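You operate a simulated robot arm through the tools that you are given. There is no shell and no other tool.

The job below is to be done with a simulated robot arm. You get a single attempt, and the scene is never put back.

JOB
Set the weigher to Step and send the low blue and tall green cartons into lane 01.
Fine: start it, feed the low carton first, each from the blue square; press Stop when both are in; the other cartons, dials and keys stay.

The check looks at the end state, three seconds after you hand in, the way a careful person would. Anything else that was tipped, shoved, dropped, spilled or broken makes it a failure.

ROBOT AND FRAMES
A 7-joint arm with a two-finger gripper, fixed in place. Base frame: the origin is on the floor under the middle of its stand, x ahead of it, y to its left, z up; the work surface is at about z = 720. Units: mm, rad, N and s.
With the tool pointing down near the work surface it reaches from about 380 to 800 mm from the base axis. Its first joint turns from -2.496 to 2.496 rad. Payload 2.45 kg.
The TCP is the grasp point between the finger pads, 26 mm short of the fingertips. In the tool frame z runs along the fingers and y along their closing line. The gripper opens to 96 mm; its body begins 69 mm behind the TCP.
Orientation is told as [roll, pitch, yaw] about the base's x, y, z axes, in that order, counted from this pose: with the fingers straight down and closing along the base's y, the tool's x points along the base's -x, its y along +y and its z along -z.

CONTROLS
- The arm moves only by the tool apply_moves. Its argument "motion" is a list that holds one entry, the list of rows, each a list of 7 numbers: the shift along the tool's x, y, z in mm, then the turn, a rotation vector about the tool's x, y, z in rad, then the gripper command, from -1 (shut) to 1 (fully open), values between in proportion. In form: [[[tx, ty, tz, wx, wy, wz, grip], ...]]. A call has 1 to 20 rows; each row is the pose to reach, as a shift and turn from the pose commanded when the call began, along the tool's axes at that moment. A row lasts 0.2 s, in which the tool goes at most 50 mm and 0.15 rad; a call with a longer step from one row to the next is refused whole, and so is a gripper value outside its range. Where a pose cannot be reached the arm comes as near as it can. A force on the tool above 40 N (or 10 N above the force at the start of the call, whichever is more), or a blocked arm, ends the call early, and 0.2 s more pass. The fingers move at their own pace (about 50 mm/s each) and stop on an object; they squeeze with about 23 N. The grip force told is the motor's: it shows also when the fingers shut on nothing. Time passes only in rows, and 0.2 s behind the last, so rows that repeat a pose let the fingers close. It gives the time, the measured TCP pose, the force on the tool (base axes), the opening and the grip force at its end, in the units of the frame above (readings bear some noise), with the torque about the TCP (base axes, N m) and any sound that the robot's microphone picked up.
- Cameras (640 x 400 px; columns grow to the right, rows downward): "scene" is fixed at [221.1, 649.7, 1534.1]; the picture's right is [-0.74, -0.67, 0.00], its down [-0.45, 0.50, -0.74] and it looks along [0.49, -0.55, -0.68] (base axes); focal length 316 px, centre (320, 200). "wrist" rides on the gripper at [82, 3, -98] in the tool frame; the picture's right is [-0.04, 1.00, 0.00], its down [-0.73, -0.03, -0.68] and it looks along [-0.68, -0.03, 0.73] (tool axes); focal length 256 px, centre (320, 200). There is no depth. A picture from a camera that has moved, and an enlarged one, comes with that camera's place and axes in the base frame and with its lens.
- camera(camera): a new picture of that camera. It takes no simulated time.
- slide_trunk(by): slides the trunk up (or, below 0, down) by that many mm; the arm rides with it, the base frame stays. It gives what a move gives, with no picture.
- zoom(camera, box): a new picture of the part [left, top, right, bottom] of that camera's present view, enlarged. It takes no simulated time.
- close_job(): hands the job in; it is judged then, once.

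Nothing tells you positions but the pictures and the camera data. Unless the task says otherwise, let go and move clear before handing in.

The tools are called after ">>>" by a JSON object that holds its "op" and its "data". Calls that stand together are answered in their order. apply_moves: Moves the arm, as the interface text tells. Its arguments: {"type":"object","properties":{"motion":{"type":"array"}},"required":["motion"]} The other tools are called the same way: slide_trunk (by) moves the trunk up or down; camera (camera) takes a picture; zoom (camera, box) takes an enlarged picture of a part of a camera's view; close_job () hands the job in.

At the start:

```text
t: 0.0
ee_pos: [567.6, 5.1, 1158.8]
orientation: [0.001, 0.001, 0.002]
contact_force: [-0.3, 0.5, 1.1]
wrist_torque: [0.02, 0.0, -0.08]
finger_gap: 95.9
grip_force: 0.0
trunk travel left (down, up): [-550.0, 90.0]
```

scene: 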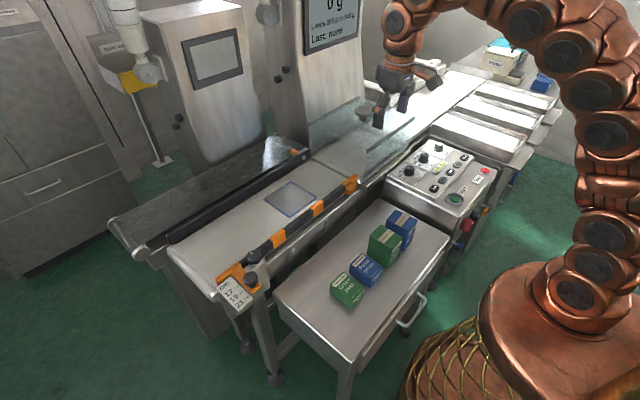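
wrist: 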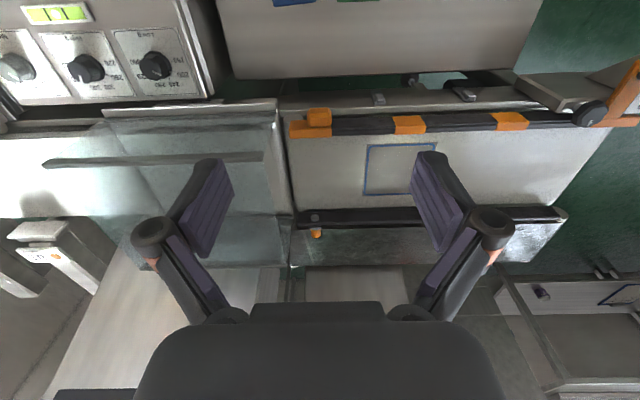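

I see a checkweigher line with a control panel, a tray of cartons and a belt with a blue square. I'll zoom in on the key areas before moving anything.

>>> {"op": "zoom", "data": {"camera": "scene", "box": [370, 120, 510, 240]}}

>>> {"op": "zoom", "data": {"camera": "scene", "box": [310, 190, 450, 320]}}

>>> {"op": "zoom", "data": {"camera": "scene", "box": [420, 30, 580, 180]}}

>>> {"op": "zoom", "data": {"camera": "scene", "box": [270, 0, 390, 100]}}

>>> {"op": "zoom", "data": {"camera": "scene", "box": [160, 140, 380, 320]}}

>>> {"op": "zoom", "data": {"camera": "wrist", "box": [0, 0, 220, 140]}}

```text
3.33 times, centred on (440, 180) of scene
camera zoom: at [221.1, 649.7, 1534.1], right [-0.74, -0.67, 0.0], down [-0.45, 0.5, -0.74], along [0.49, -0.55, -0.68], focal length 1055 px, centre (-80, 267)
```

zoom: 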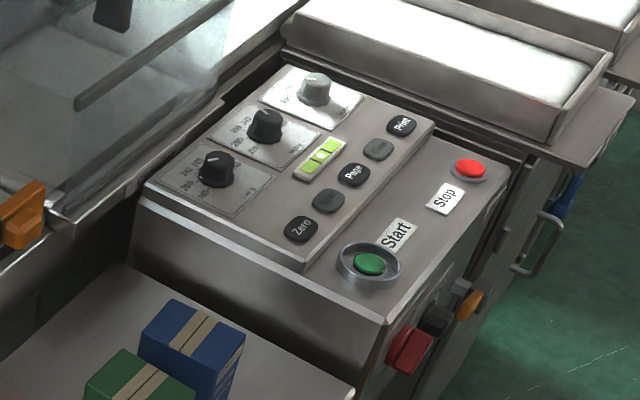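

```text
3.08 times, centred on (380, 255) of scene
camera zoom: at [221.1, 649.7, 1534.1], right [-0.74, -0.67, 0.0], down [-0.45, 0.5, -0.74], along [0.49, -0.55, -0.68], focal length 974 px, centre (135, 31)
```

zoom: 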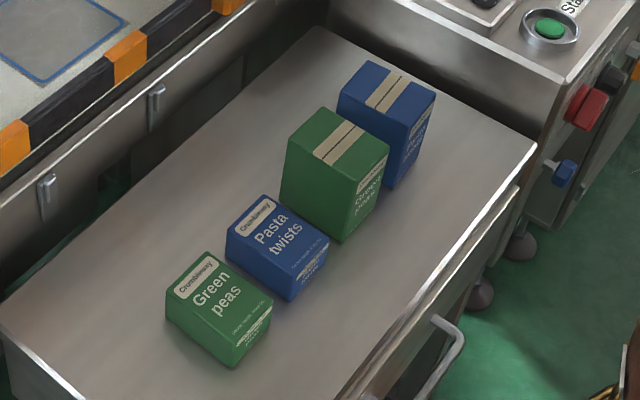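

```text
2.67 times, centred on (500, 105) of scene
camera zoom: at [221.1, 649.7, 1534.1], right [-0.74, -0.67, 0.0], down [-0.45, 0.5, -0.74], along [0.49, -0.55, -0.68], focal length 844 px, centre (-160, 453)
```

zoom: 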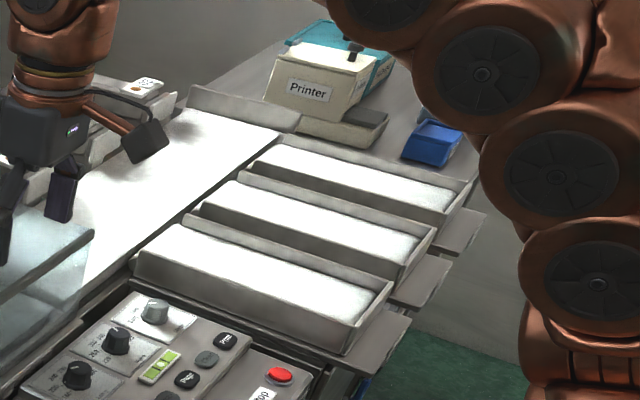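

```text
4.00 times, centred on (330, 50) of scene
camera zoom: at [221.1, 649.7, 1534.1], right [-0.74, -0.67, 0.0], down [-0.45, 0.5, -0.74], along [0.49, -0.55, -0.68], focal length 1266 px, centre (280, 800)
```

zoom: 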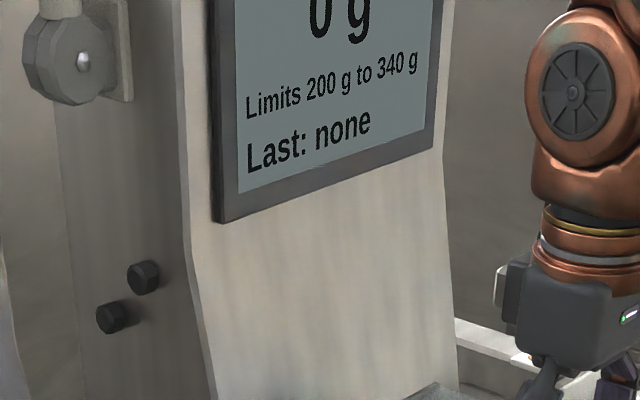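

```text
2.22 times, centred on (270, 230) of scene
camera zoom: at [221.1, 649.7, 1534.1], right [-0.74, -0.67, 0.0], down [-0.45, 0.5, -0.74], along [0.49, -0.55, -0.68], focal length 703 px, centre (431, 133)
```

zoom: 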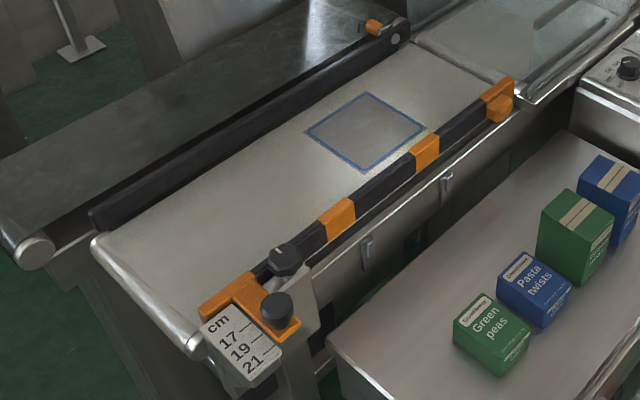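

```text
2.86 times, centred on (110, 70) of wrist
camera zoom: at [488.1, 8.5, 1256.7], right [0.04, 1.0, 0.0], down [0.73, -0.03, 0.68], along [0.68, -0.03, -0.73], focal length 731 px, centre (920, 571)
```

zoom: 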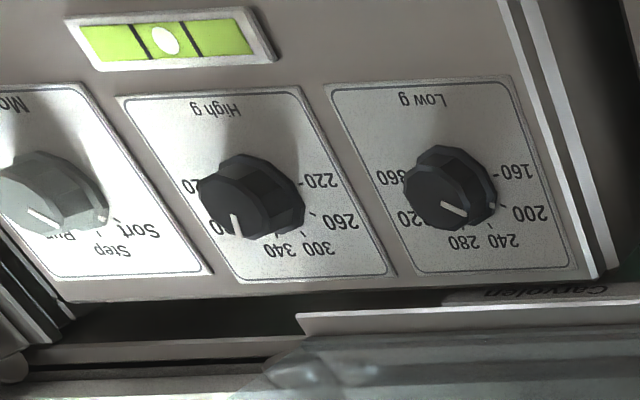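

The weigher has three dials (Low g, High g, Mode), keys, Start and Stop, three chutes, and four cartons on a side tray. I'll look closer at the mode dial, the keys and the lane area.

>>> {"op": "zoom", "data": {"camera": "wrist", "box": [0, 0, 80, 110]}}

>>> {"op": "zoom", "data": {"camera": "scene", "box": [400, 130, 500, 210]}}

>>> {"op": "zoom", "data": {"camera": "scene", "box": [70, 20, 190, 120]}}

>>> {"op": "zoom", "data": {"camera": "scene", "box": [190, 250, 290, 320]}}

>>> {"op": "zoom", "data": {"camera": "wrist", "box": [0, 180, 160, 320]}}

>>> {"op": "zoom", "data": {"camera": "wrist", "box": [270, 60, 640, 290]}}

```text
3.64 times, centred on (40, 55) of wrist
camera zoom: at [488.1, 8.5, 1256.7], right [0.04, 1.0, 0.0], down [0.73, -0.03, 0.68], along [0.68, -0.03, -0.73], focal length 931 px, centre (1338, 727)
```

zoom: 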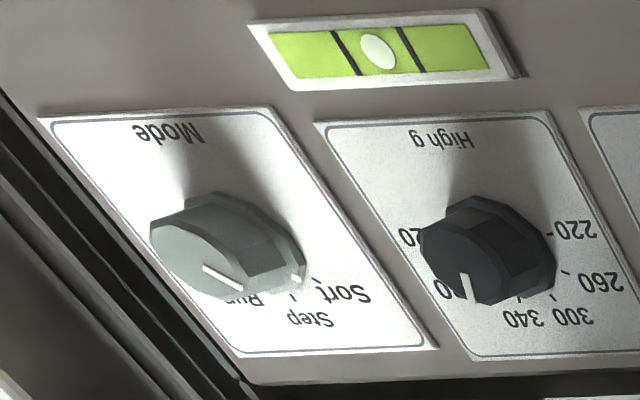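

```text
5.00 times, centred on (450, 170) of scene
camera zoom: at [221.1, 649.7, 1534.1], right [-0.74, -0.67, 0.0], down [-0.45, 0.5, -0.74], along [0.49, -0.55, -0.68], focal length 1582 px, centre (-330, 350)
```

zoom: 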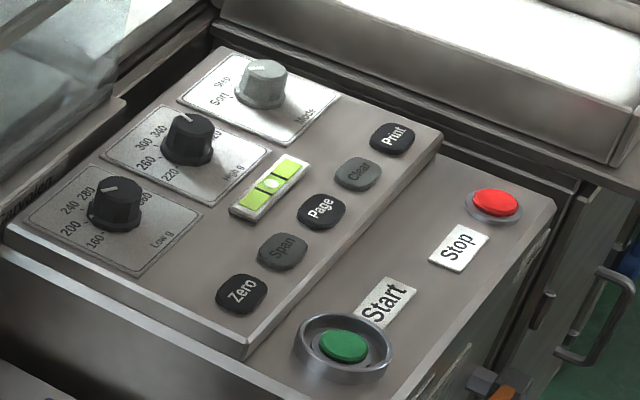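

```text
4.00 times, centred on (130, 70) of scene
camera zoom: at [221.1, 649.7, 1534.1], right [-0.74, -0.67, 0.0], down [-0.45, 0.5, -0.74], along [0.49, -0.55, -0.68], focal length 1266 px, centre (1080, 720)
```

zoom: 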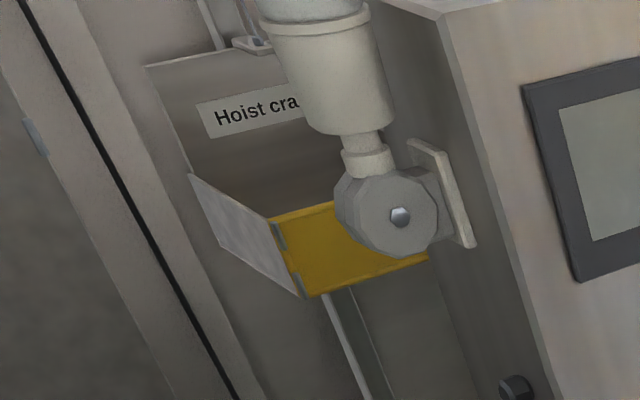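

```text
5.71 times, centred on (240, 285) of scene
camera zoom: at [221.1, 649.7, 1534.1], right [-0.74, -0.67, 0.0], down [-0.45, 0.5, -0.74], along [0.49, -0.55, -0.68], focal length 1808 px, centre (777, -286)
```

zoom: 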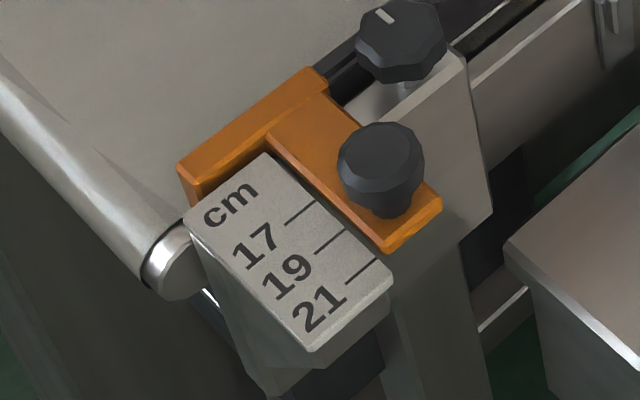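

```text
2.86 times, centred on (80, 250) of wrist
camera zoom: at [488.1, 8.5, 1256.7], right [0.04, 1.0, 0.0], down [0.73, -0.03, 0.68], along [0.68, -0.03, -0.73], focal length 731 px, centre (1006, 57)
```

zoom: 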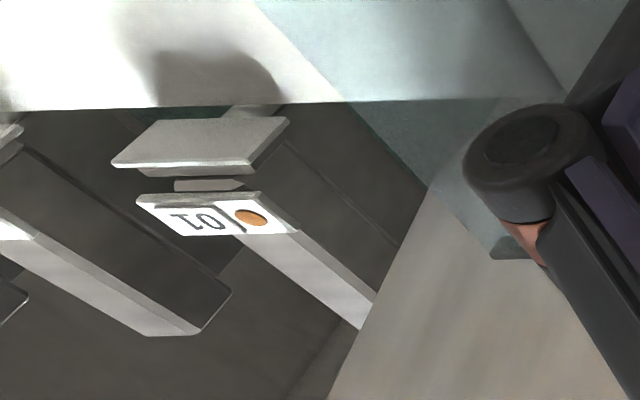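

```text
1.73 times, centred on (455, 175) of wrist
camera zoom: at [488.1, 8.5, 1256.7], right [0.04, 1.0, 0.0], down [0.73, -0.03, 0.68], along [0.68, -0.03, -0.73], focal length 443 px, centre (86, 243)
```

zoom: 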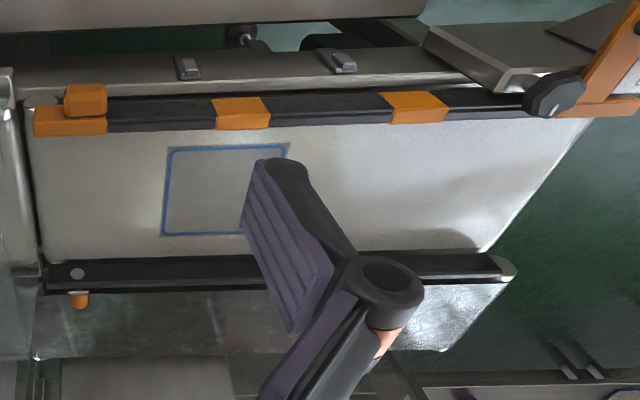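

The panel sits to my right, roughly x 400–600, y −200 to −480. I'll yaw the tool so that the wrist camera looks toward −y over the panel and chutes, staying high.

>>> {"op": "apply_moves", "data": {"motion": [[[10, 0, 0, 0, 0, 0.145, 1], [20, 0, 0, 0, 0, 0.29, 1], [30, 0, 0, 0, 0, 0.435, 1], [40, 0, 0, 0, 0, 0.58, 1], [50, 0, 0, 0, 0, 0.725, 1], [60, 0, 0, 0, 0, 0.87, 1], [70, 0, 0, 0, 0, 1.015, 1], [80, 0, 0, 0, 0, 1.16, 1], [90, 0, 0, 0, 0, 1.305, 1], [100, 0, 0, 0, 0, 1.45, 1], [100, 0, 0, 0, 0, 1.57, 1], [100, 0, 0, 0, 0, 1.57, 1]]]}}

>>> {"op": "camera", "data": {"camera": "wrist"}}

>>> {"op": "camera", "data": {"camera": "scene"}}

```text
t: 2.6
ee_pos: [468.6, 5.4, 1158.7]
orientation: [0.001, -0.002, -1.571]
contact_force: [0.0, -0.2, -0.2]
wrist_torque: [0.0, -0.03, 0.04]
finger_gap: 96.4
grip_force: 0.1
trunk travel left (down, up): [-550.0, 90.0]
```

```text
taken
camera wrist: at [472.6, 87.2, 1256.6], right [1.0, -0.04, 0.0], down [-0.03, -0.73, 0.68], along [-0.03, -0.68, -0.73], focal length 256 px, centre (320, 200)
```

wrist: 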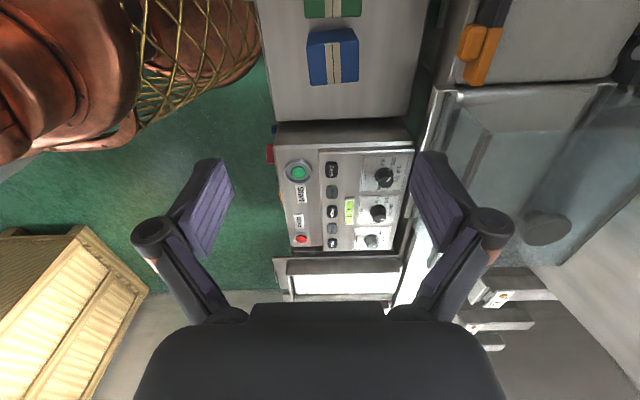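

```text
taken
```

scene: 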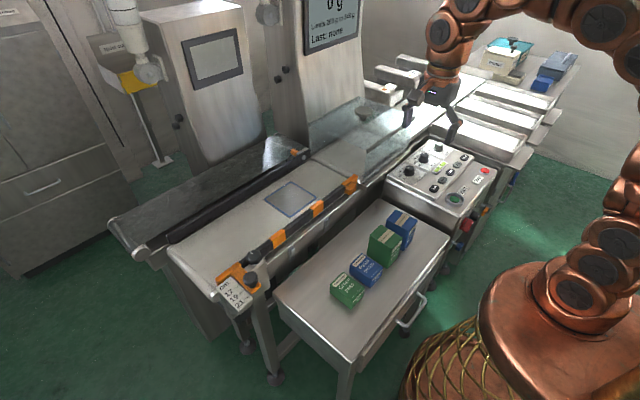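

>>> {"op": "zoom", "data": {"camera": "wrist", "box": [260, 110, 430, 260]}}

>>> {"op": "zoom", "data": {"camera": "wrist", "box": [330, 140, 420, 200]}}

>>> {"op": "zoom", "data": {"camera": "wrist", "box": [330, 200, 420, 260]}}

>>> {"op": "zoom", "data": {"camera": "wrist", "box": [430, 250, 580, 360]}}

>>> {"op": "zoom", "data": {"camera": "wrist", "box": [250, 0, 640, 120]}}

>>> {"op": "zoom", "data": {"camera": "scene", "box": [340, 30, 500, 150]}}

```text
2.67 times, centred on (345, 185) of wrist
camera zoom: at [472.6, 87.2, 1256.6], right [1.0, -0.04, 0.0], down [-0.03, -0.73, 0.68], along [-0.03, -0.68, -0.73], focal length 683 px, centre (253, 240)
```

zoom: 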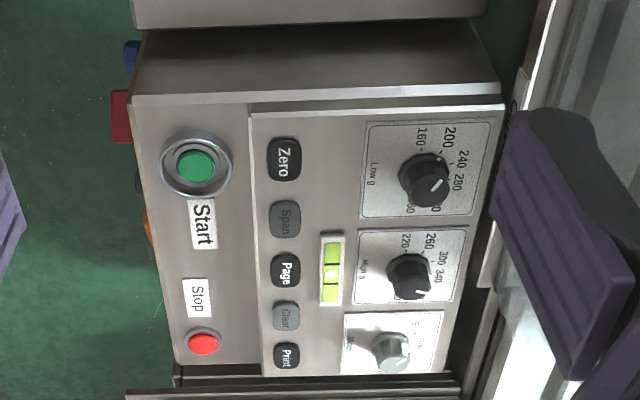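

```text
6.67 times, centred on (375, 170) of wrist
camera zoom: at [472.6, 87.2, 1256.6], right [1.0, -0.04, 0.0], down [-0.03, -0.73, 0.68], along [-0.03, -0.68, -0.73], focal length 1707 px, centre (-47, 400)
```

zoom: 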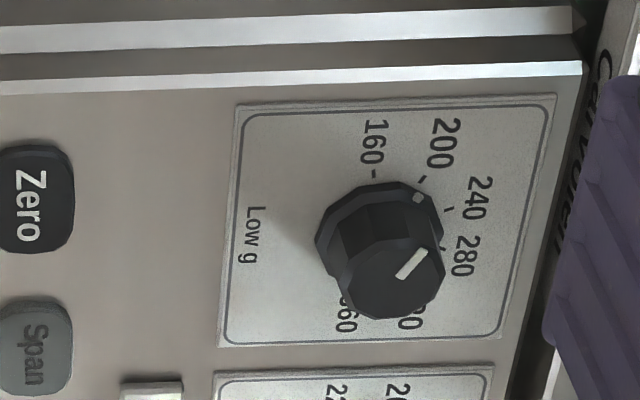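

```text
6.67 times, centred on (375, 230) of wrist
camera zoom: at [472.6, 87.2, 1256.6], right [1.0, -0.04, 0.0], down [-0.03, -0.73, 0.68], along [-0.03, -0.68, -0.73], focal length 1707 px, centre (-47, 0)
```

zoom: 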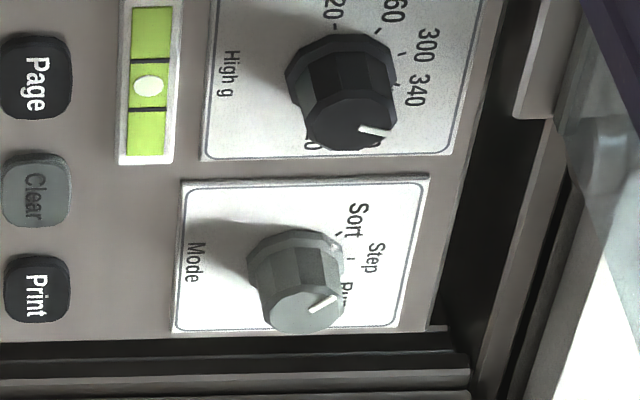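

```text
3.64 times, centred on (505, 305) of wrist
camera zoom: at [472.6, 87.2, 1256.6], right [1.0, -0.04, 0.0], down [-0.03, -0.73, 0.68], along [-0.03, -0.68, -0.73], focal length 931 px, centre (-353, -182)
```

zoom: 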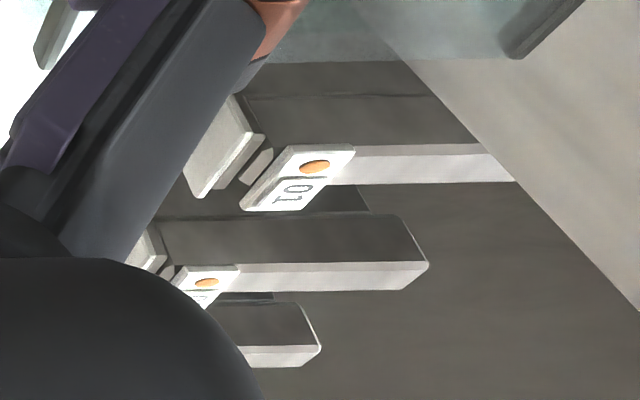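

```text
1.64 times, centred on (445, 60) of wrist
camera zoom: at [472.6, 87.2, 1256.6], right [1.0, -0.04, 0.0], down [-0.03, -0.73, 0.68], along [-0.03, -0.68, -0.73], focal length 420 px, centre (115, 430)
```

zoom: 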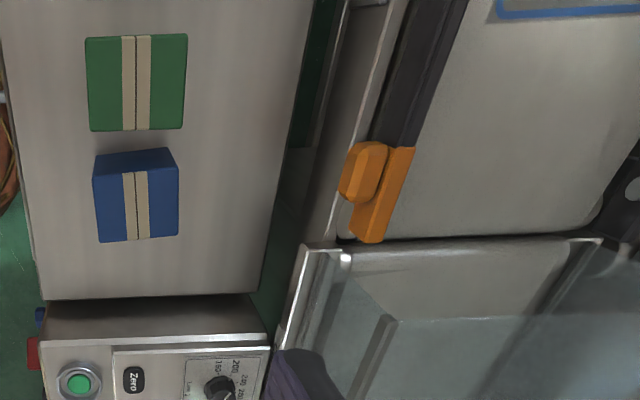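

```text
3.33 times, centred on (420, 90) of scene
camera zoom: at [221.1, 649.7, 1534.1], right [-0.74, -0.67, 0.0], down [-0.45, 0.5, -0.74], along [0.49, -0.55, -0.68], focal length 1055 px, centre (-13, 567)
```

zoom: 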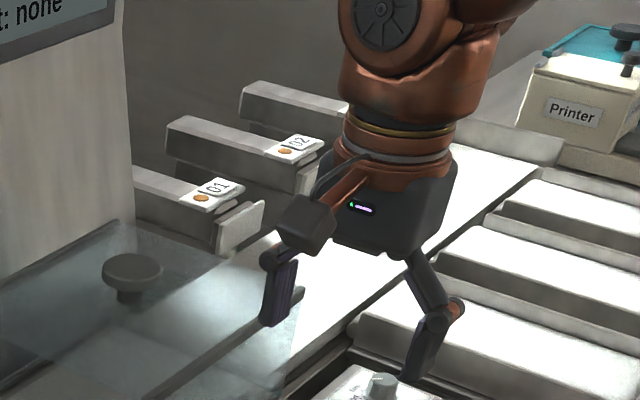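

The mode dial seems to be on Sort now, with Step the next notch clockwise. I'll move in for a closer and less oblique look at the dials before touching them.

>>> {"op": "apply_moves", "data": {"motion": [[[-37, 11, 16, 0, 0, 0, 1], [-74, 22, 32, 0, 0, 0, 1], [-111, 34, 48, 0, 0, 0, 1], [-148, 45, 64, 0, 0, 0, 1], [-185, 57, 80, 0, 0, 0, 1], [-222, 68, 96, 0, 0, 0, 1], [-260, 80, 112, 0, 0, 0, 1], [-297, 91, 128, 0, 0, 0, 1], [-297, 91, 128, 0, 0, 0, 1]]]}}

>>> {"op": "camera", "data": {"camera": "wrist"}}

>>> {"op": "camera", "data": {"camera": "scene"}}

```text
t: 4.6
ee_pos: [560.1, -291.5, 1031.1]
orientation: [0.0, 0.0, -1.571]
contact_force: [-0.5, 0.7, -0.7]
wrist_torque: [0.01, -0.02, 0.0]
finger_gap: 96.2
grip_force: 0.1
trunk travel left (down, up): [-550.0, 90.0]
```

```text
taken
camera wrist: at [564.9, -210.7, 1128.8], right [1.0, -0.04, 0.0], down [-0.03, -0.73, 0.68], along [-0.03, -0.68, -0.73], focal length 256 px, centre (320, 200)
```

wrist: 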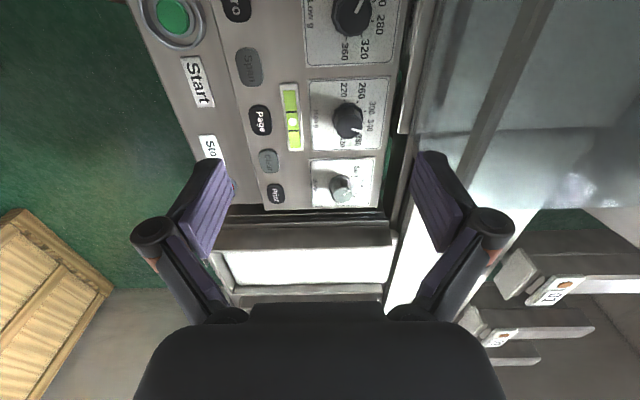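

```text
taken
```

scene: 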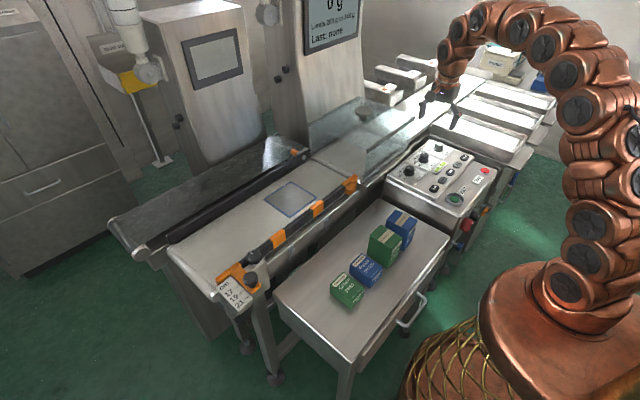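

>>> {"op": "zoom", "data": {"camera": "wrist", "box": [300, 140, 400, 220]}}

>>> {"op": "zoom", "data": {"camera": "wrist", "box": [290, 0, 410, 160]}}

>>> {"op": "zoom", "data": {"camera": "wrist", "box": [470, 220, 640, 360]}}

>>> {"op": "zoom", "data": {"camera": "wrist", "box": [400, 0, 640, 220]}}

>>> {"op": "zoom", "data": {"camera": "wrist", "box": [130, 0, 310, 220]}}

>>> {"op": "zoom", "data": {"camera": "scene", "box": [300, 60, 500, 180]}}

```text
5.00 times, centred on (350, 180) of wrist
camera zoom: at [564.9, -210.7, 1128.8], right [1.0, -0.04, 0.0], down [-0.03, -0.73, 0.68], along [-0.03, -0.68, -0.73], focal length 1280 px, centre (170, 300)
```

zoom: 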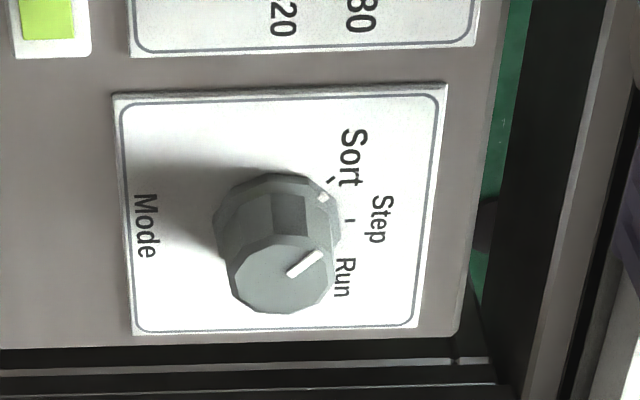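

```text
2.50 times, centred on (350, 80) of wrist
camera zoom: at [564.9, -210.7, 1128.8], right [1.0, -0.04, 0.0], down [-0.03, -0.73, 0.68], along [-0.03, -0.68, -0.73], focal length 640 px, centre (245, 500)
```

zoom: 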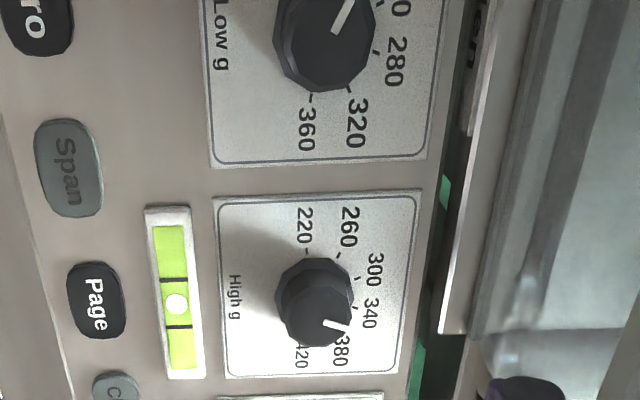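

```text
2.86 times, centred on (555, 290) of wrist
camera zoom: at [564.9, -210.7, 1128.8], right [1.0, -0.04, 0.0], down [-0.03, -0.73, 0.68], along [-0.03, -0.68, -0.73], focal length 731 px, centre (-351, -57)
```

zoom: 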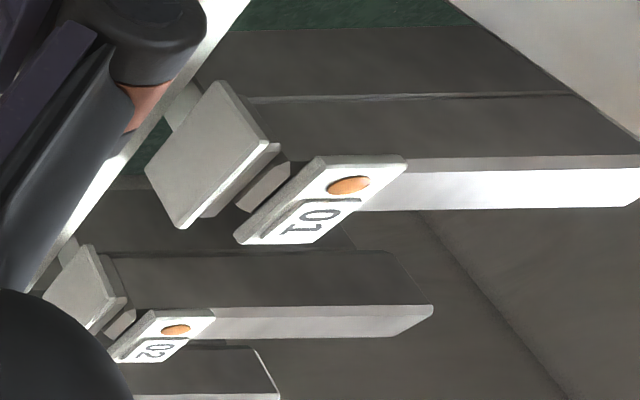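

```text
1.82 times, centred on (520, 110) of wrist
camera zoom: at [564.9, -210.7, 1128.8], right [1.0, -0.04, 0.0], down [-0.03, -0.73, 0.68], along [-0.03, -0.68, -0.73], focal length 465 px, centre (-44, 364)
```

zoom: 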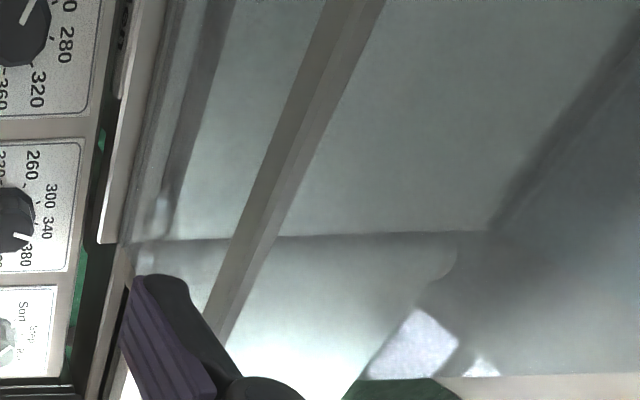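

```text
1.82 times, centred on (220, 110) of wrist
camera zoom: at [564.9, -210.7, 1128.8], right [1.0, -0.04, 0.0], down [-0.03, -0.73, 0.68], along [-0.03, -0.68, -0.73], focal length 465 px, centre (502, 364)
```

zoom: 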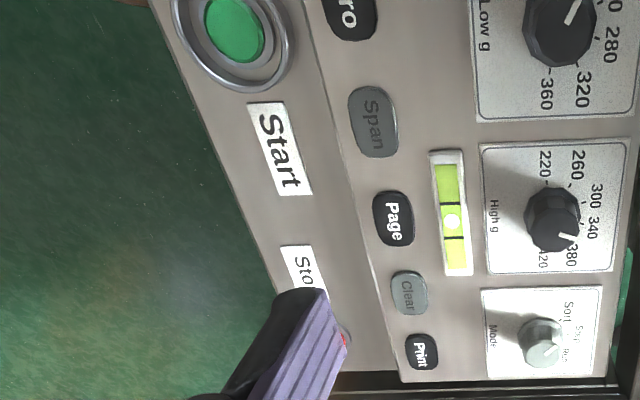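

```text
3.20 times, centred on (400, 120) of scene
camera zoom: at [221.1, 649.7, 1534.1], right [-0.74, -0.67, 0.0], down [-0.45, 0.5, -0.74], along [0.49, -0.55, -0.68], focal length 1012 px, centre (64, 456)
```

zoom: 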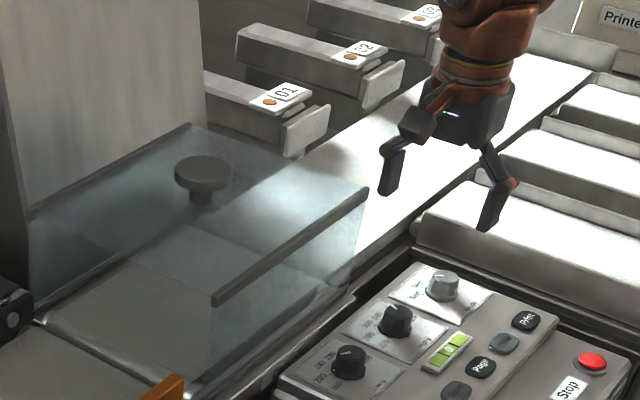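

The panel is flat at z ≈ 825; the mode dial is at about (586, −462), top z ≈ 849, pointing at Sort, with Step 45° clockwise. I'll hover over it with the gripper half open and turned so I can twist clockwise.

>>> {"op": "apply_moves", "data": {"motion": [[[-29, 4, 17, 0, 0, -0.131, 0.1], [-57, 9, 34, 0, 0, -0.262, 0.1], [-86, 13, 51, 0, 0, -0.393, 0.1], [-114, 17, 67, 0, 0, -0.523, 0.1], [-143, 22, 84, 0, 0, -0.654, 0.1], [-171, 26, 101, 0, 0, -0.785, 0.1], [-171, 26, 101, 0, 0, -0.785, 0.1]]]}}

>>> {"op": "camera", "data": {"camera": "wrist"}}

>>> {"op": "zoom", "data": {"camera": "scene", "box": [380, 60, 540, 180]}}

```text
t: 6.2
ee_pos: [586.9, -464.9, 930.6]
orientation: [0.0, 0.002, -0.784]
contact_force: [-0.1, 0.9, -0.1]
wrist_torque: [0.02, -0.03, -0.04]
finger_gap: 52.9
grip_force: 0.1
trunk travel left (down, up): [-550.0, 90.0]
```

```text
taken
camera wrist: at [532.4, -404.4, 1027.5], right [0.73, 0.68, 0.0], down [0.5, -0.54, 0.68], along [0.46, -0.5, -0.73], focal length 256 px, centre (320, 200)
```

wrist: 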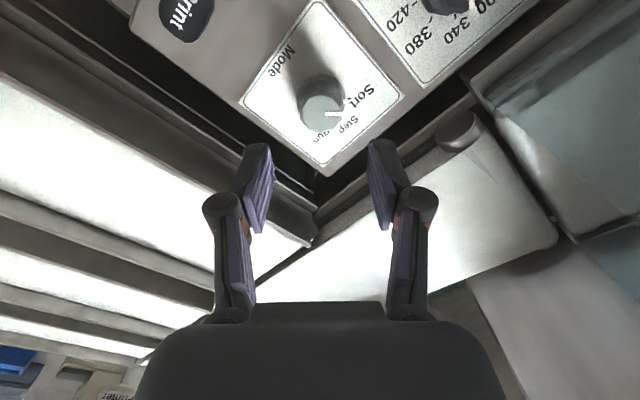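

```text
3.33 times, centred on (460, 120) of scene
camera zoom: at [221.1, 649.7, 1534.1], right [-0.74, -0.67, 0.0], down [-0.45, 0.5, -0.74], along [0.49, -0.55, -0.68], focal length 1055 px, centre (-147, 467)
```

zoom: 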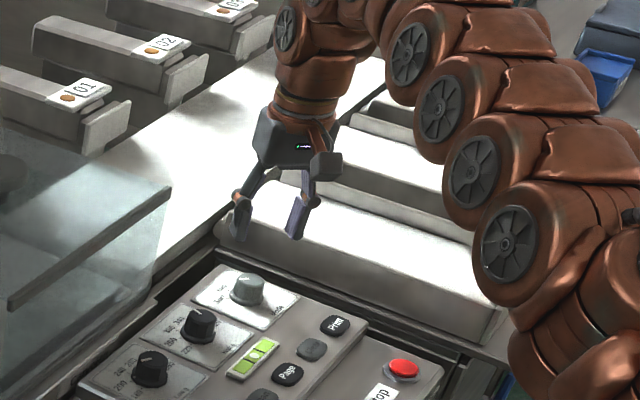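

>>> {"op": "zoom", "data": {"camera": "wrist", "box": [240, 40, 400, 180]}}

```text
2.86 times, centred on (320, 110) of wrist
camera zoom: at [532.4, -404.4, 1027.5], right [0.73, 0.68, 0.0], down [0.5, -0.54, 0.68], along [0.46, -0.5, -0.73], focal length 731 px, centre (320, 457)
```

zoom: 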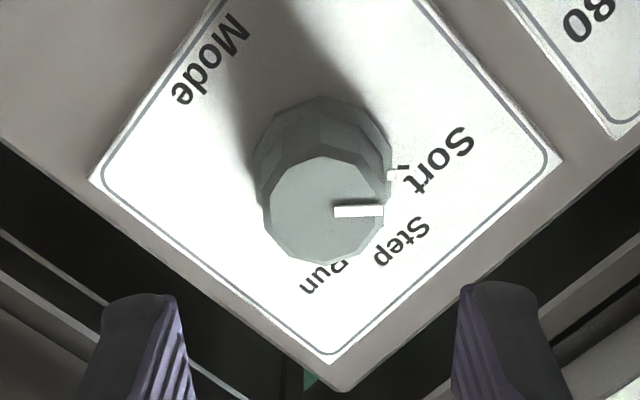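

The dial is centred between the fingers at about (587, −462). I'll descend to bring the fingertips just above the plate, then close.

>>> {"op": "apply_moves", "data": {"motion": [[[0, 0, 20, 0, 0, 0, 0.1], [0, 1, 40, 0, 0, 0, 0.1], [0, 1, 60, 0, 0, 0, 0.1], [0, 1, 72, 0, 0, 0, 0.1], [0, 1, 72, 0, 0, 0, 0.1]]]}}

>>> {"op": "camera", "data": {"camera": "wrist"}}

>>> {"op": "zoom", "data": {"camera": "scene", "box": [380, 100, 500, 190]}}

```text
t: 7.4
ee_pos: [586.5, -462.1, 856.7]
orientation: [0.0, 0.0, -0.784]
contact_force: [0.7, 0.4, 0.2]
wrist_torque: [0.01, 0.01, 0.0]
finger_gap: 52.9
grip_force: 0.1
trunk travel left (down, up): [-550.0, 90.0]
```

```text
taken
camera wrist: at [533.0, -401.8, 954.6], right [0.73, 0.68, 0.0], down [0.5, -0.54, 0.68], along [0.46, -0.5, -0.73], focal length 256 px, centre (320, 200)
```

wrist: 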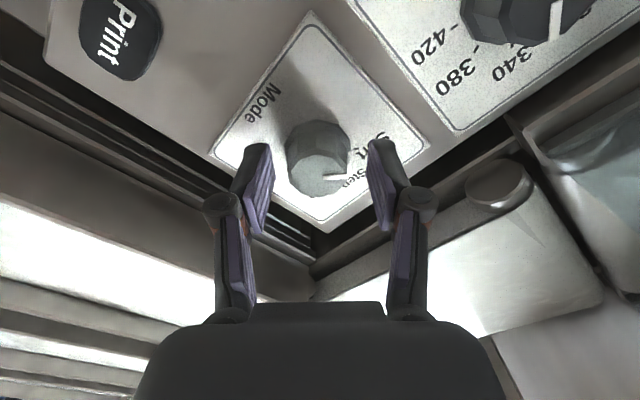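

```text
4.44 times, centred on (440, 145) of scene
camera zoom: at [221.1, 649.7, 1534.1], right [-0.74, -0.67, 0.0], down [-0.45, 0.5, -0.74], along [0.49, -0.55, -0.68], focal length 1406 px, centre (-213, 444)
```

zoom: 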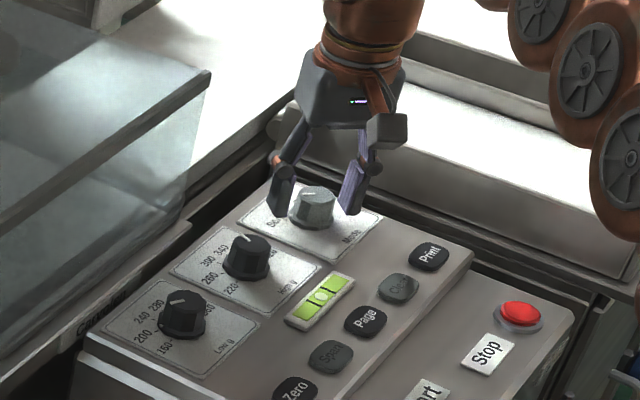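

The fingers straddle the mode dial cleanly. Closing on it now.

>>> {"op": "apply_moves", "data": {"motion": [[[0, 0, 0, 0, 0, 0, -1], [0, 0, 0, 0, 0, 0, -1], [0, 0, 0, 0, 0, 0, -1], [0, 0, 0, 0, 0, 0, -1]]]}}

>>> {"op": "zoom", "data": {"camera": "wrist", "box": [240, 100, 400, 240]}}

```text
t: 8.4
ee_pos: [586.4, -462.3, 857.3]
orientation: [-0.001, 0.0, -0.786]
contact_force: [-5.7, -5.3, 2.6]
wrist_torque: [-0.06, 0.35, 0.01]
finger_gap: 39.6
grip_force: 44.8
trunk travel left (down, up): [-550.0, 90.0]
```

```text
2.86 times, centred on (320, 170) of wrist
camera zoom: at [532.2, -402.7, 954.9], right [0.74, 0.68, 0.0], down [0.5, -0.54, 0.68], along [0.46, -0.5, -0.73], focal length 731 px, centre (320, 286)
```

zoom: 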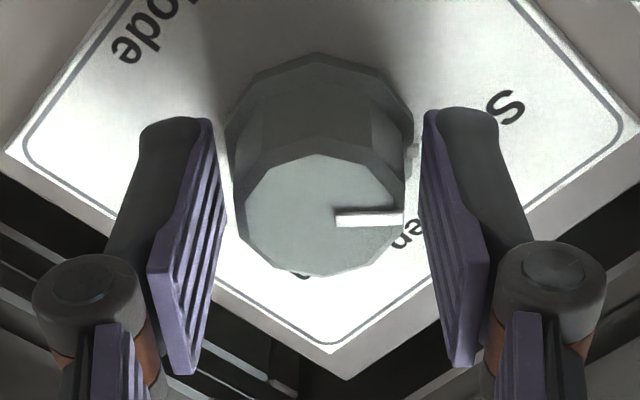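

The fingers have the dial (opening 39.6 mm). Turning it 45° clockwise toward Step.

>>> {"op": "apply_moves", "data": {"motion": [[[0, -0.7, 0, 0, 0, 0.1, -1], [0, -0.7, 0, 0, 0, 0.2, -1], [0, -0.7, 0, 0, 0, 0.3, -1], [0, -0.7, 0, 0, 0, 0.4, -1], [0, -0.7, 0, 0, 0, 0.5, -1], [0, -0.7, 0, 0, 0, 0.6, -1], [0, -0.7, 0, 0, 0, 0.7, -1], [0, -0.7, 0, 0, 0, 0.785, -1], [0, -0.7, 0, 0, 0, 0.785, -1]]]}}

>>> {"op": "zoom", "data": {"camera": "wrist", "box": [240, 100, 400, 240]}}

>>> {"op": "zoom", "data": {"camera": "scene", "box": [400, 110, 480, 170]}}

```text
t: 10.4
ee_pos: [586.2, -463.4, 856.4]
orientation: [0.0, -0.001, -1.572]
contact_force: [0.6, -0.3, -11.8]
wrist_torque: [0.56, -0.22, -0.01]
finger_gap: 39.5
grip_force: 45.1
trunk travel left (down, up): [-550.0, 90.0]
```

```text
2.86 times, centred on (320, 170) of wrist
camera zoom: at [590.9, -381.2, 955.0], right [1.0, -0.04, 0.0], down [-0.03, -0.73, 0.68], along [-0.03, -0.68, -0.73], focal length 731 px, centre (320, 286)
```

zoom: 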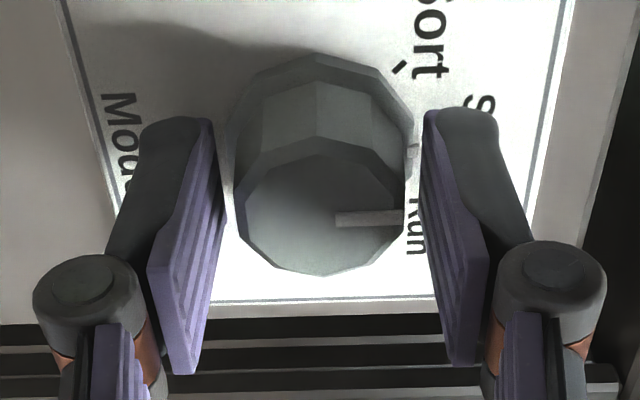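

```text
6.67 times, centred on (440, 140) of scene
camera zoom: at [221.1, 649.7, 1534.1], right [-0.74, -0.67, 0.0], down [-0.45, 0.5, -0.74], along [0.49, -0.55, -0.68], focal length 2109 px, centre (-480, 600)
```

zoom: 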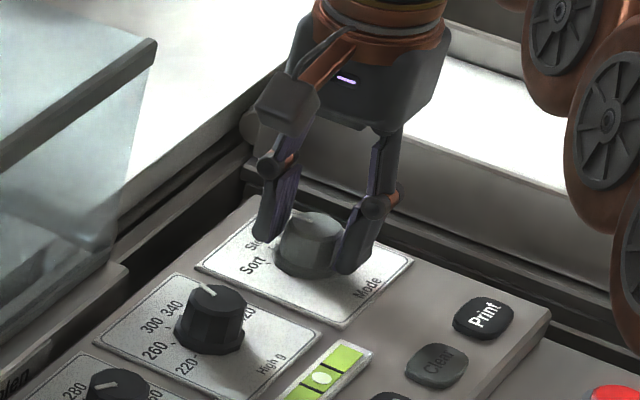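

The pointer turned with the gripper and now points to +x. I'll release, rise and verify.

>>> {"op": "apply_moves", "data": {"motion": [[[0, 0, 0, 0, 0, 0, 0.1], [0, 0, 0, 0, 0, 0, 0.1], [0, 0, 0, 0, 0, 0, 0.1], [0, 0, -25, 0, 0, 0, 0.1], [0, 0, -60, 0, 0, 0, 0.1], [0, 0, -100, 0, 0, 0, 0.1], [0, 0, -100, 0, 0, 0, 0.1]]]}}

>>> {"op": "zoom", "data": {"camera": "wrist", "box": [240, 20, 400, 160]}}

>>> {"op": "zoom", "data": {"camera": "scene", "box": [400, 120, 480, 180]}}

>>> {"op": "zoom", "data": {"camera": "scene", "box": [270, 0, 390, 100]}}

```text
t: 12.0
ee_pos: [586.8, -465.0, 957.5]
orientation: [0.0, 0.0, -1.571]
contact_force: [-0.4, -0.2, 0.3]
wrist_torque: [0.0, -0.01, -0.01]
finger_gap: 52.9
grip_force: 0.1
trunk travel left (down, up): [-550.0, 90.0]
```

```text
2.86 times, centred on (320, 90) of wrist
camera zoom: at [591.2, -384.1, 1056.2], right [1.0, -0.04, 0.0], down [-0.03, -0.73, 0.68], along [-0.03, -0.68, -0.73], focal length 731 px, centre (320, 514)
```

zoom: 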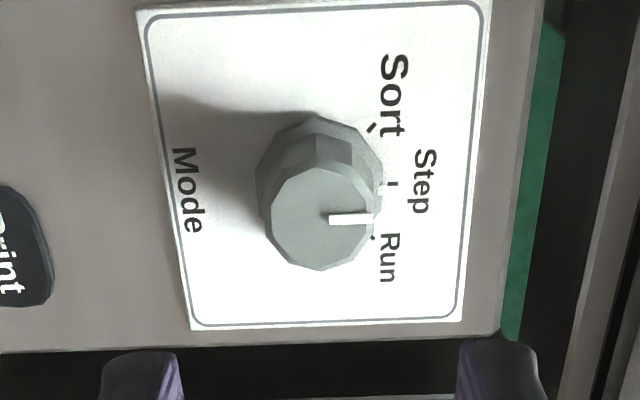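

```text
6.67 times, centred on (440, 150) of scene
camera zoom: at [221.1, 649.7, 1534.1], right [-0.74, -0.67, 0.0], down [-0.45, 0.5, -0.74], along [0.49, -0.55, -0.68], focal length 2109 px, centre (-480, 533)
```

zoom: 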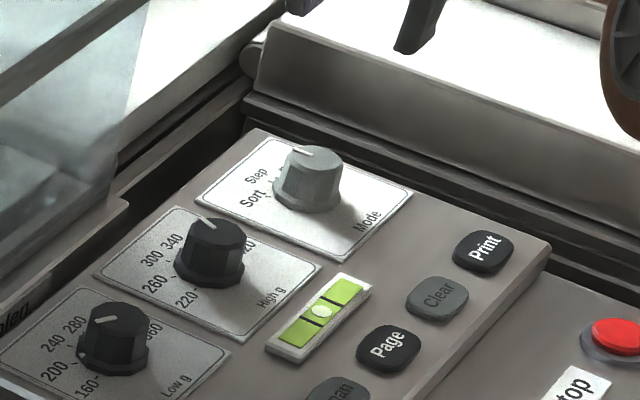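

```text
4.00 times, centred on (330, 50) of scene
camera zoom: at [221.1, 649.7, 1534.1], right [-0.74, -0.67, 0.0], down [-0.45, 0.5, -0.74], along [0.49, -0.55, -0.68], focal length 1266 px, centre (280, 800)
```

zoom: 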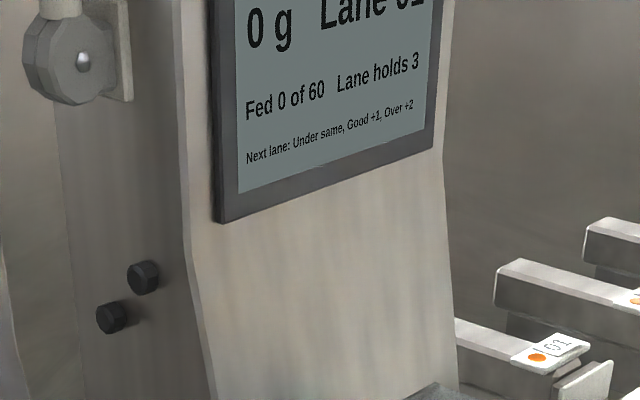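

The dial is now on Step, and the display reads "Lane 01, Fed 0 of 60, Lane holds 3, Next lane: Under same, Good +1, Over +2". An under-weight low carton first should therefore leave lane 01 selected. Next I'll go over the tray to survey the cartons and the blue square before starting anything.

>>> {"op": "apply_moves", "data": {"motion": [[[44, -12, -10, 0, 0, -0.112, 0.5], [88, -24, -20, 0, 0, -0.224, 0.5], [132, -36, -31, 0, 0, -0.336, 1], [176, -48, -41, 0, 0, -0.449, 1], [220, -60, -51, 0, 0, -0.561, 1], [264, -72, -61, 0, 0, -0.673, 1], [308, -84, -72, 0, 0, -0.785, 1], [352, -95, -82, 0, 0, -0.898, 1], [396, -107, -92, 0, 0, -1.01, 1], [440, -119, -102, 0, 0, -1.122, 1], [483, -131, -112, 0, 0, -1.234, 1], [527, -143, -123, 0, 0, -1.346, 1], [571, -155, -133, 0, 0, -1.459, 1], [615, -167, -143, 0, 0, -1.571, 1], [615, -167, -143, 0, 0, -1.571, 1]]]}}

>>> {"op": "camera", "data": {"camera": "wrist"}}

>>> {"op": "camera", "data": {"camera": "scene"}}

>>> {"op": "zoom", "data": {"camera": "scene", "box": [270, 0, 390, 100]}}

```text
t: 15.2
ee_pos: [419.9, 151.6, 1100.8]
orientation: [0.002, 0.001, 0.002]
contact_force: [1.0, -0.9, -0.7]
wrist_torque: [-0.02, -0.02, 0.01]
finger_gap: 96.2
grip_force: 0.0
trunk travel left (down, up): [-550.0, 90.0]
```

```text
taken
camera wrist: at [338.9, 155.5, 1198.6], right [0.04, 1.0, 0.0], down [0.73, -0.03, 0.68], along [0.68, -0.03, -0.73], focal length 256 px, centre (320, 200)
```

wrist: 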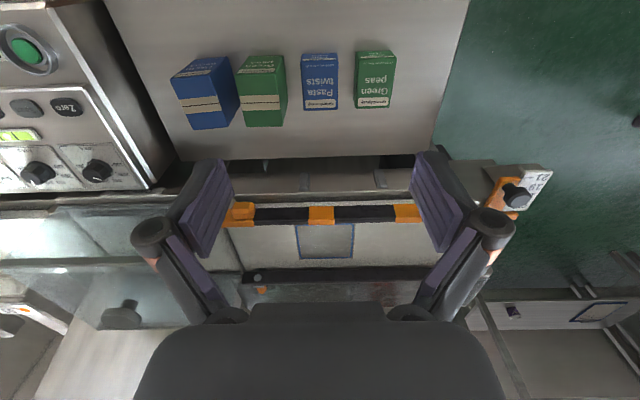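

```text
taken
```

scene: 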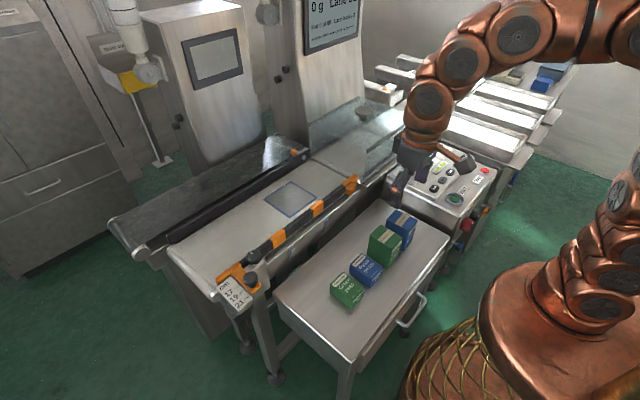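

```text
4.00 times, centred on (330, 50) of scene
camera zoom: at [221.1, 649.7, 1534.1], right [-0.74, -0.67, 0.0], down [-0.45, 0.5, -0.74], along [0.49, -0.55, -0.68], focal length 1266 px, centre (280, 800)
```

zoom: 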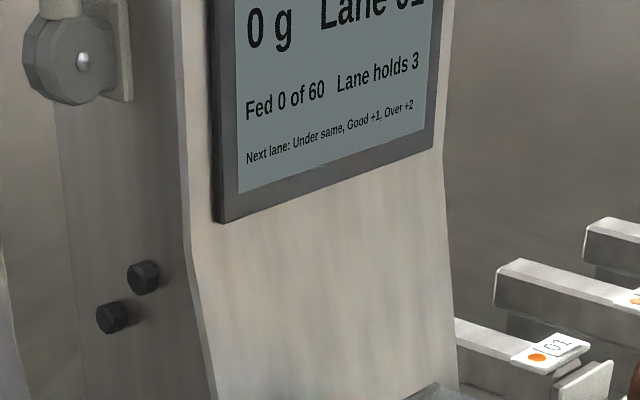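

>>> {"op": "zoom", "data": {"camera": "wrist", "box": [150, 30, 420, 150]}}

>>> {"op": "zoom", "data": {"camera": "wrist", "box": [220, 160, 440, 310]}}

>>> {"op": "zoom", "data": {"camera": "scene", "box": [240, 150, 380, 260]}}

>>> {"op": "zoom", "data": {"camera": "scene", "box": [320, 195, 430, 315]}}

```text
2.37 times, centred on (285, 90) of wrist
camera zoom: at [338.9, 155.5, 1198.6], right [0.04, 1.0, 0.0], down [0.73, -0.03, 0.68], along [0.68, -0.03, -0.73], focal length 607 px, centre (403, 461)
```

zoom: 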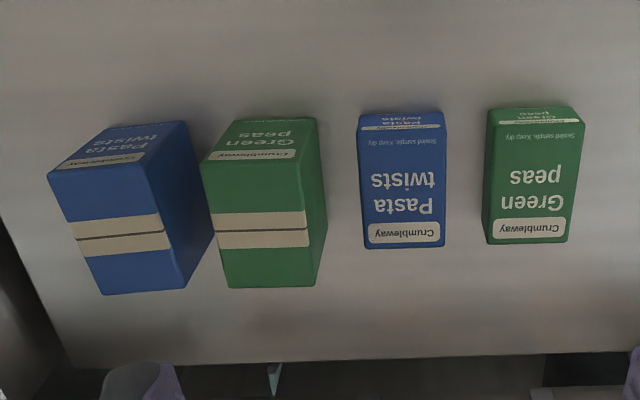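

```text
2.67 times, centred on (330, 235) of wrist
camera zoom: at [338.9, 155.5, 1198.6], right [0.04, 1.0, 0.0], down [0.73, -0.03, 0.68], along [0.68, -0.03, -0.73], focal length 683 px, centre (293, 107)
```

zoom: 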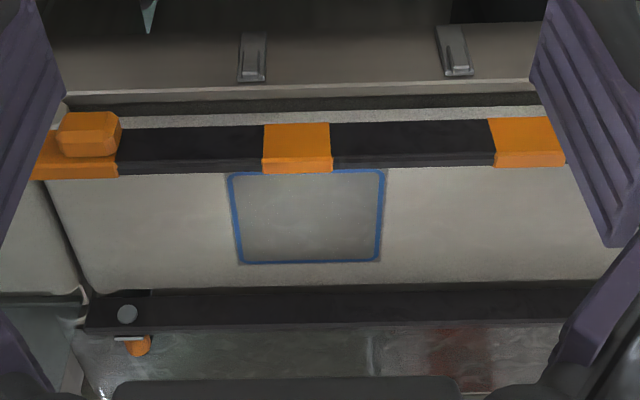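

```text
3.64 times, centred on (310, 205) of scene
camera zoom: at [221.1, 649.7, 1534.1], right [-0.74, -0.67, 0.0], down [-0.45, 0.5, -0.74], along [0.49, -0.55, -0.68], focal length 1150 px, centre (356, 182)
```

zoom: 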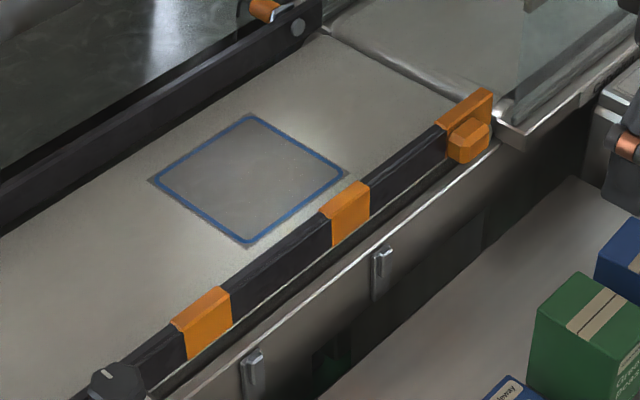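

```text
3.33 times, centred on (375, 255) of scene
camera zoom: at [221.1, 649.7, 1534.1], right [-0.74, -0.67, 0.0], down [-0.45, 0.5, -0.74], along [0.49, -0.55, -0.68], focal length 1055 px, centre (137, 17)
```

zoom: 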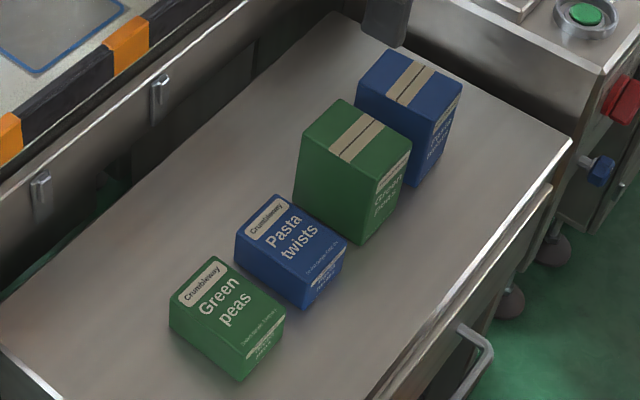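

The square spans about x 733–863, y 86–209 on the belt at z ≈ 844. The low blue carton is at about (487, 150) and the tall green at about (488, 59), both with ~79 mm length along x. I'll test the reach over the square with the gripper closing along x so released cartons can ride out between the fingers.

>>> {"op": "apply_moves", "data": {"motion": [[[-33, 0, 9, 0, 0, 0.143, 1], [-66, -1, 18, 0, 0, 0.286, 1], [-99, -1, 27, 0, 0, 0.429, 1], [-132, -1, 36, 0, 0, 0.571, 1], [-165, -2, 45, 0, 0, 0.714, 1], [-198, -2, 54, 0, 0, 0.857, 1], [-231, -2, 63, 0, 0, 1.0, 1], [-264, -3, 72, 0, 0, 1.143, 1], [-297, -3, 81, 0, 0, 1.286, 1], [-330, -3, 90, 0, 0, 1.428, 1], [-360, -4, 100, 0, 0, 1.571, 1], [-360, -4, 100, 0, 0, 1.571, 1]]]}}

>>> {"op": "camera", "data": {"camera": "wrist"}}

>>> {"op": "camera", "data": {"camera": "scene"}}

```text
t: 17.8
ee_pos: [747.5, 140.7, 986.5]
orientation: [0.0, 0.001, -1.529]
contact_force: [-0.4, -0.1, -1.9]
wrist_torque: [0.0, 0.06, 0.02]
finger_gap: 95.9
grip_force: 0.0
out of reach, approached as far as the arm can: row 10, 11, 12
trunk travel left (down, up): [-550.0, 90.0]
```

```text
taken
camera wrist: at [748.3, 222.3, 1085.5], right [1.0, 0.0, 0.0], down [0.0, -0.73, 0.68], along [0.0, -0.68, -0.73], focal length 256 px, centre (320, 200)
```

wrist: 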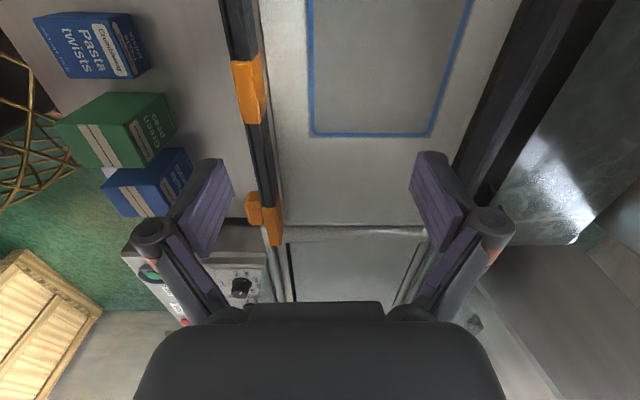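

```text
taken
```

scene: 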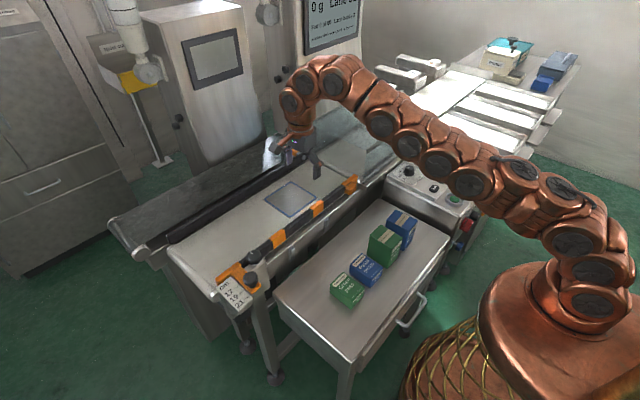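

At this height the reach ends near x 748; raising the trunk should bring the shoulder nearer the wrist height and extend the reach. I'll raise it and retest lower over the square.

>>> {"op": "slide_trunk", "data": {"by": 90}}

```text
t: 19.1
ee_pos: [746.7, 140.0, 1077.8]
orientation: [0.002, 0.001, -1.527]
contact_force: [0.2, 0.0, 0.1]
wrist_torque: [-0.01, 0.01, -0.02]
finger_gap: 95.9
grip_force: 0.1
trunk travel left (down, up): [-640.0, 0.0]
```

>>> {"op": "apply_moves", "data": {"motion": [[[0, 0, 33, 0, 0, 0, 1], [0, 0, 66, 0, 0, 0, 1], [0, 0, 100, 0, 0, 0, 1], [0, 20, 100, 0, 0, 0, 1], [-8, 38, 100, 0, 0, 0, 1], [-8, 38, 100, 0, 0, 0, 1]]]}}

```text
t: 20.4
ee_pos: [775.3, 137.5, 977.6]
orientation: [0.002, 0.001, -1.526]
contact_force: [-0.4, -0.6, -0.3]
wrist_torque: [0.0, 0.02, 0.02]
finger_gap: 95.9
grip_force: 0.1
out of reach, approached as far as the arm can: row 5, 6
trunk travel left (down, up): [-640.0, 0.0]
```

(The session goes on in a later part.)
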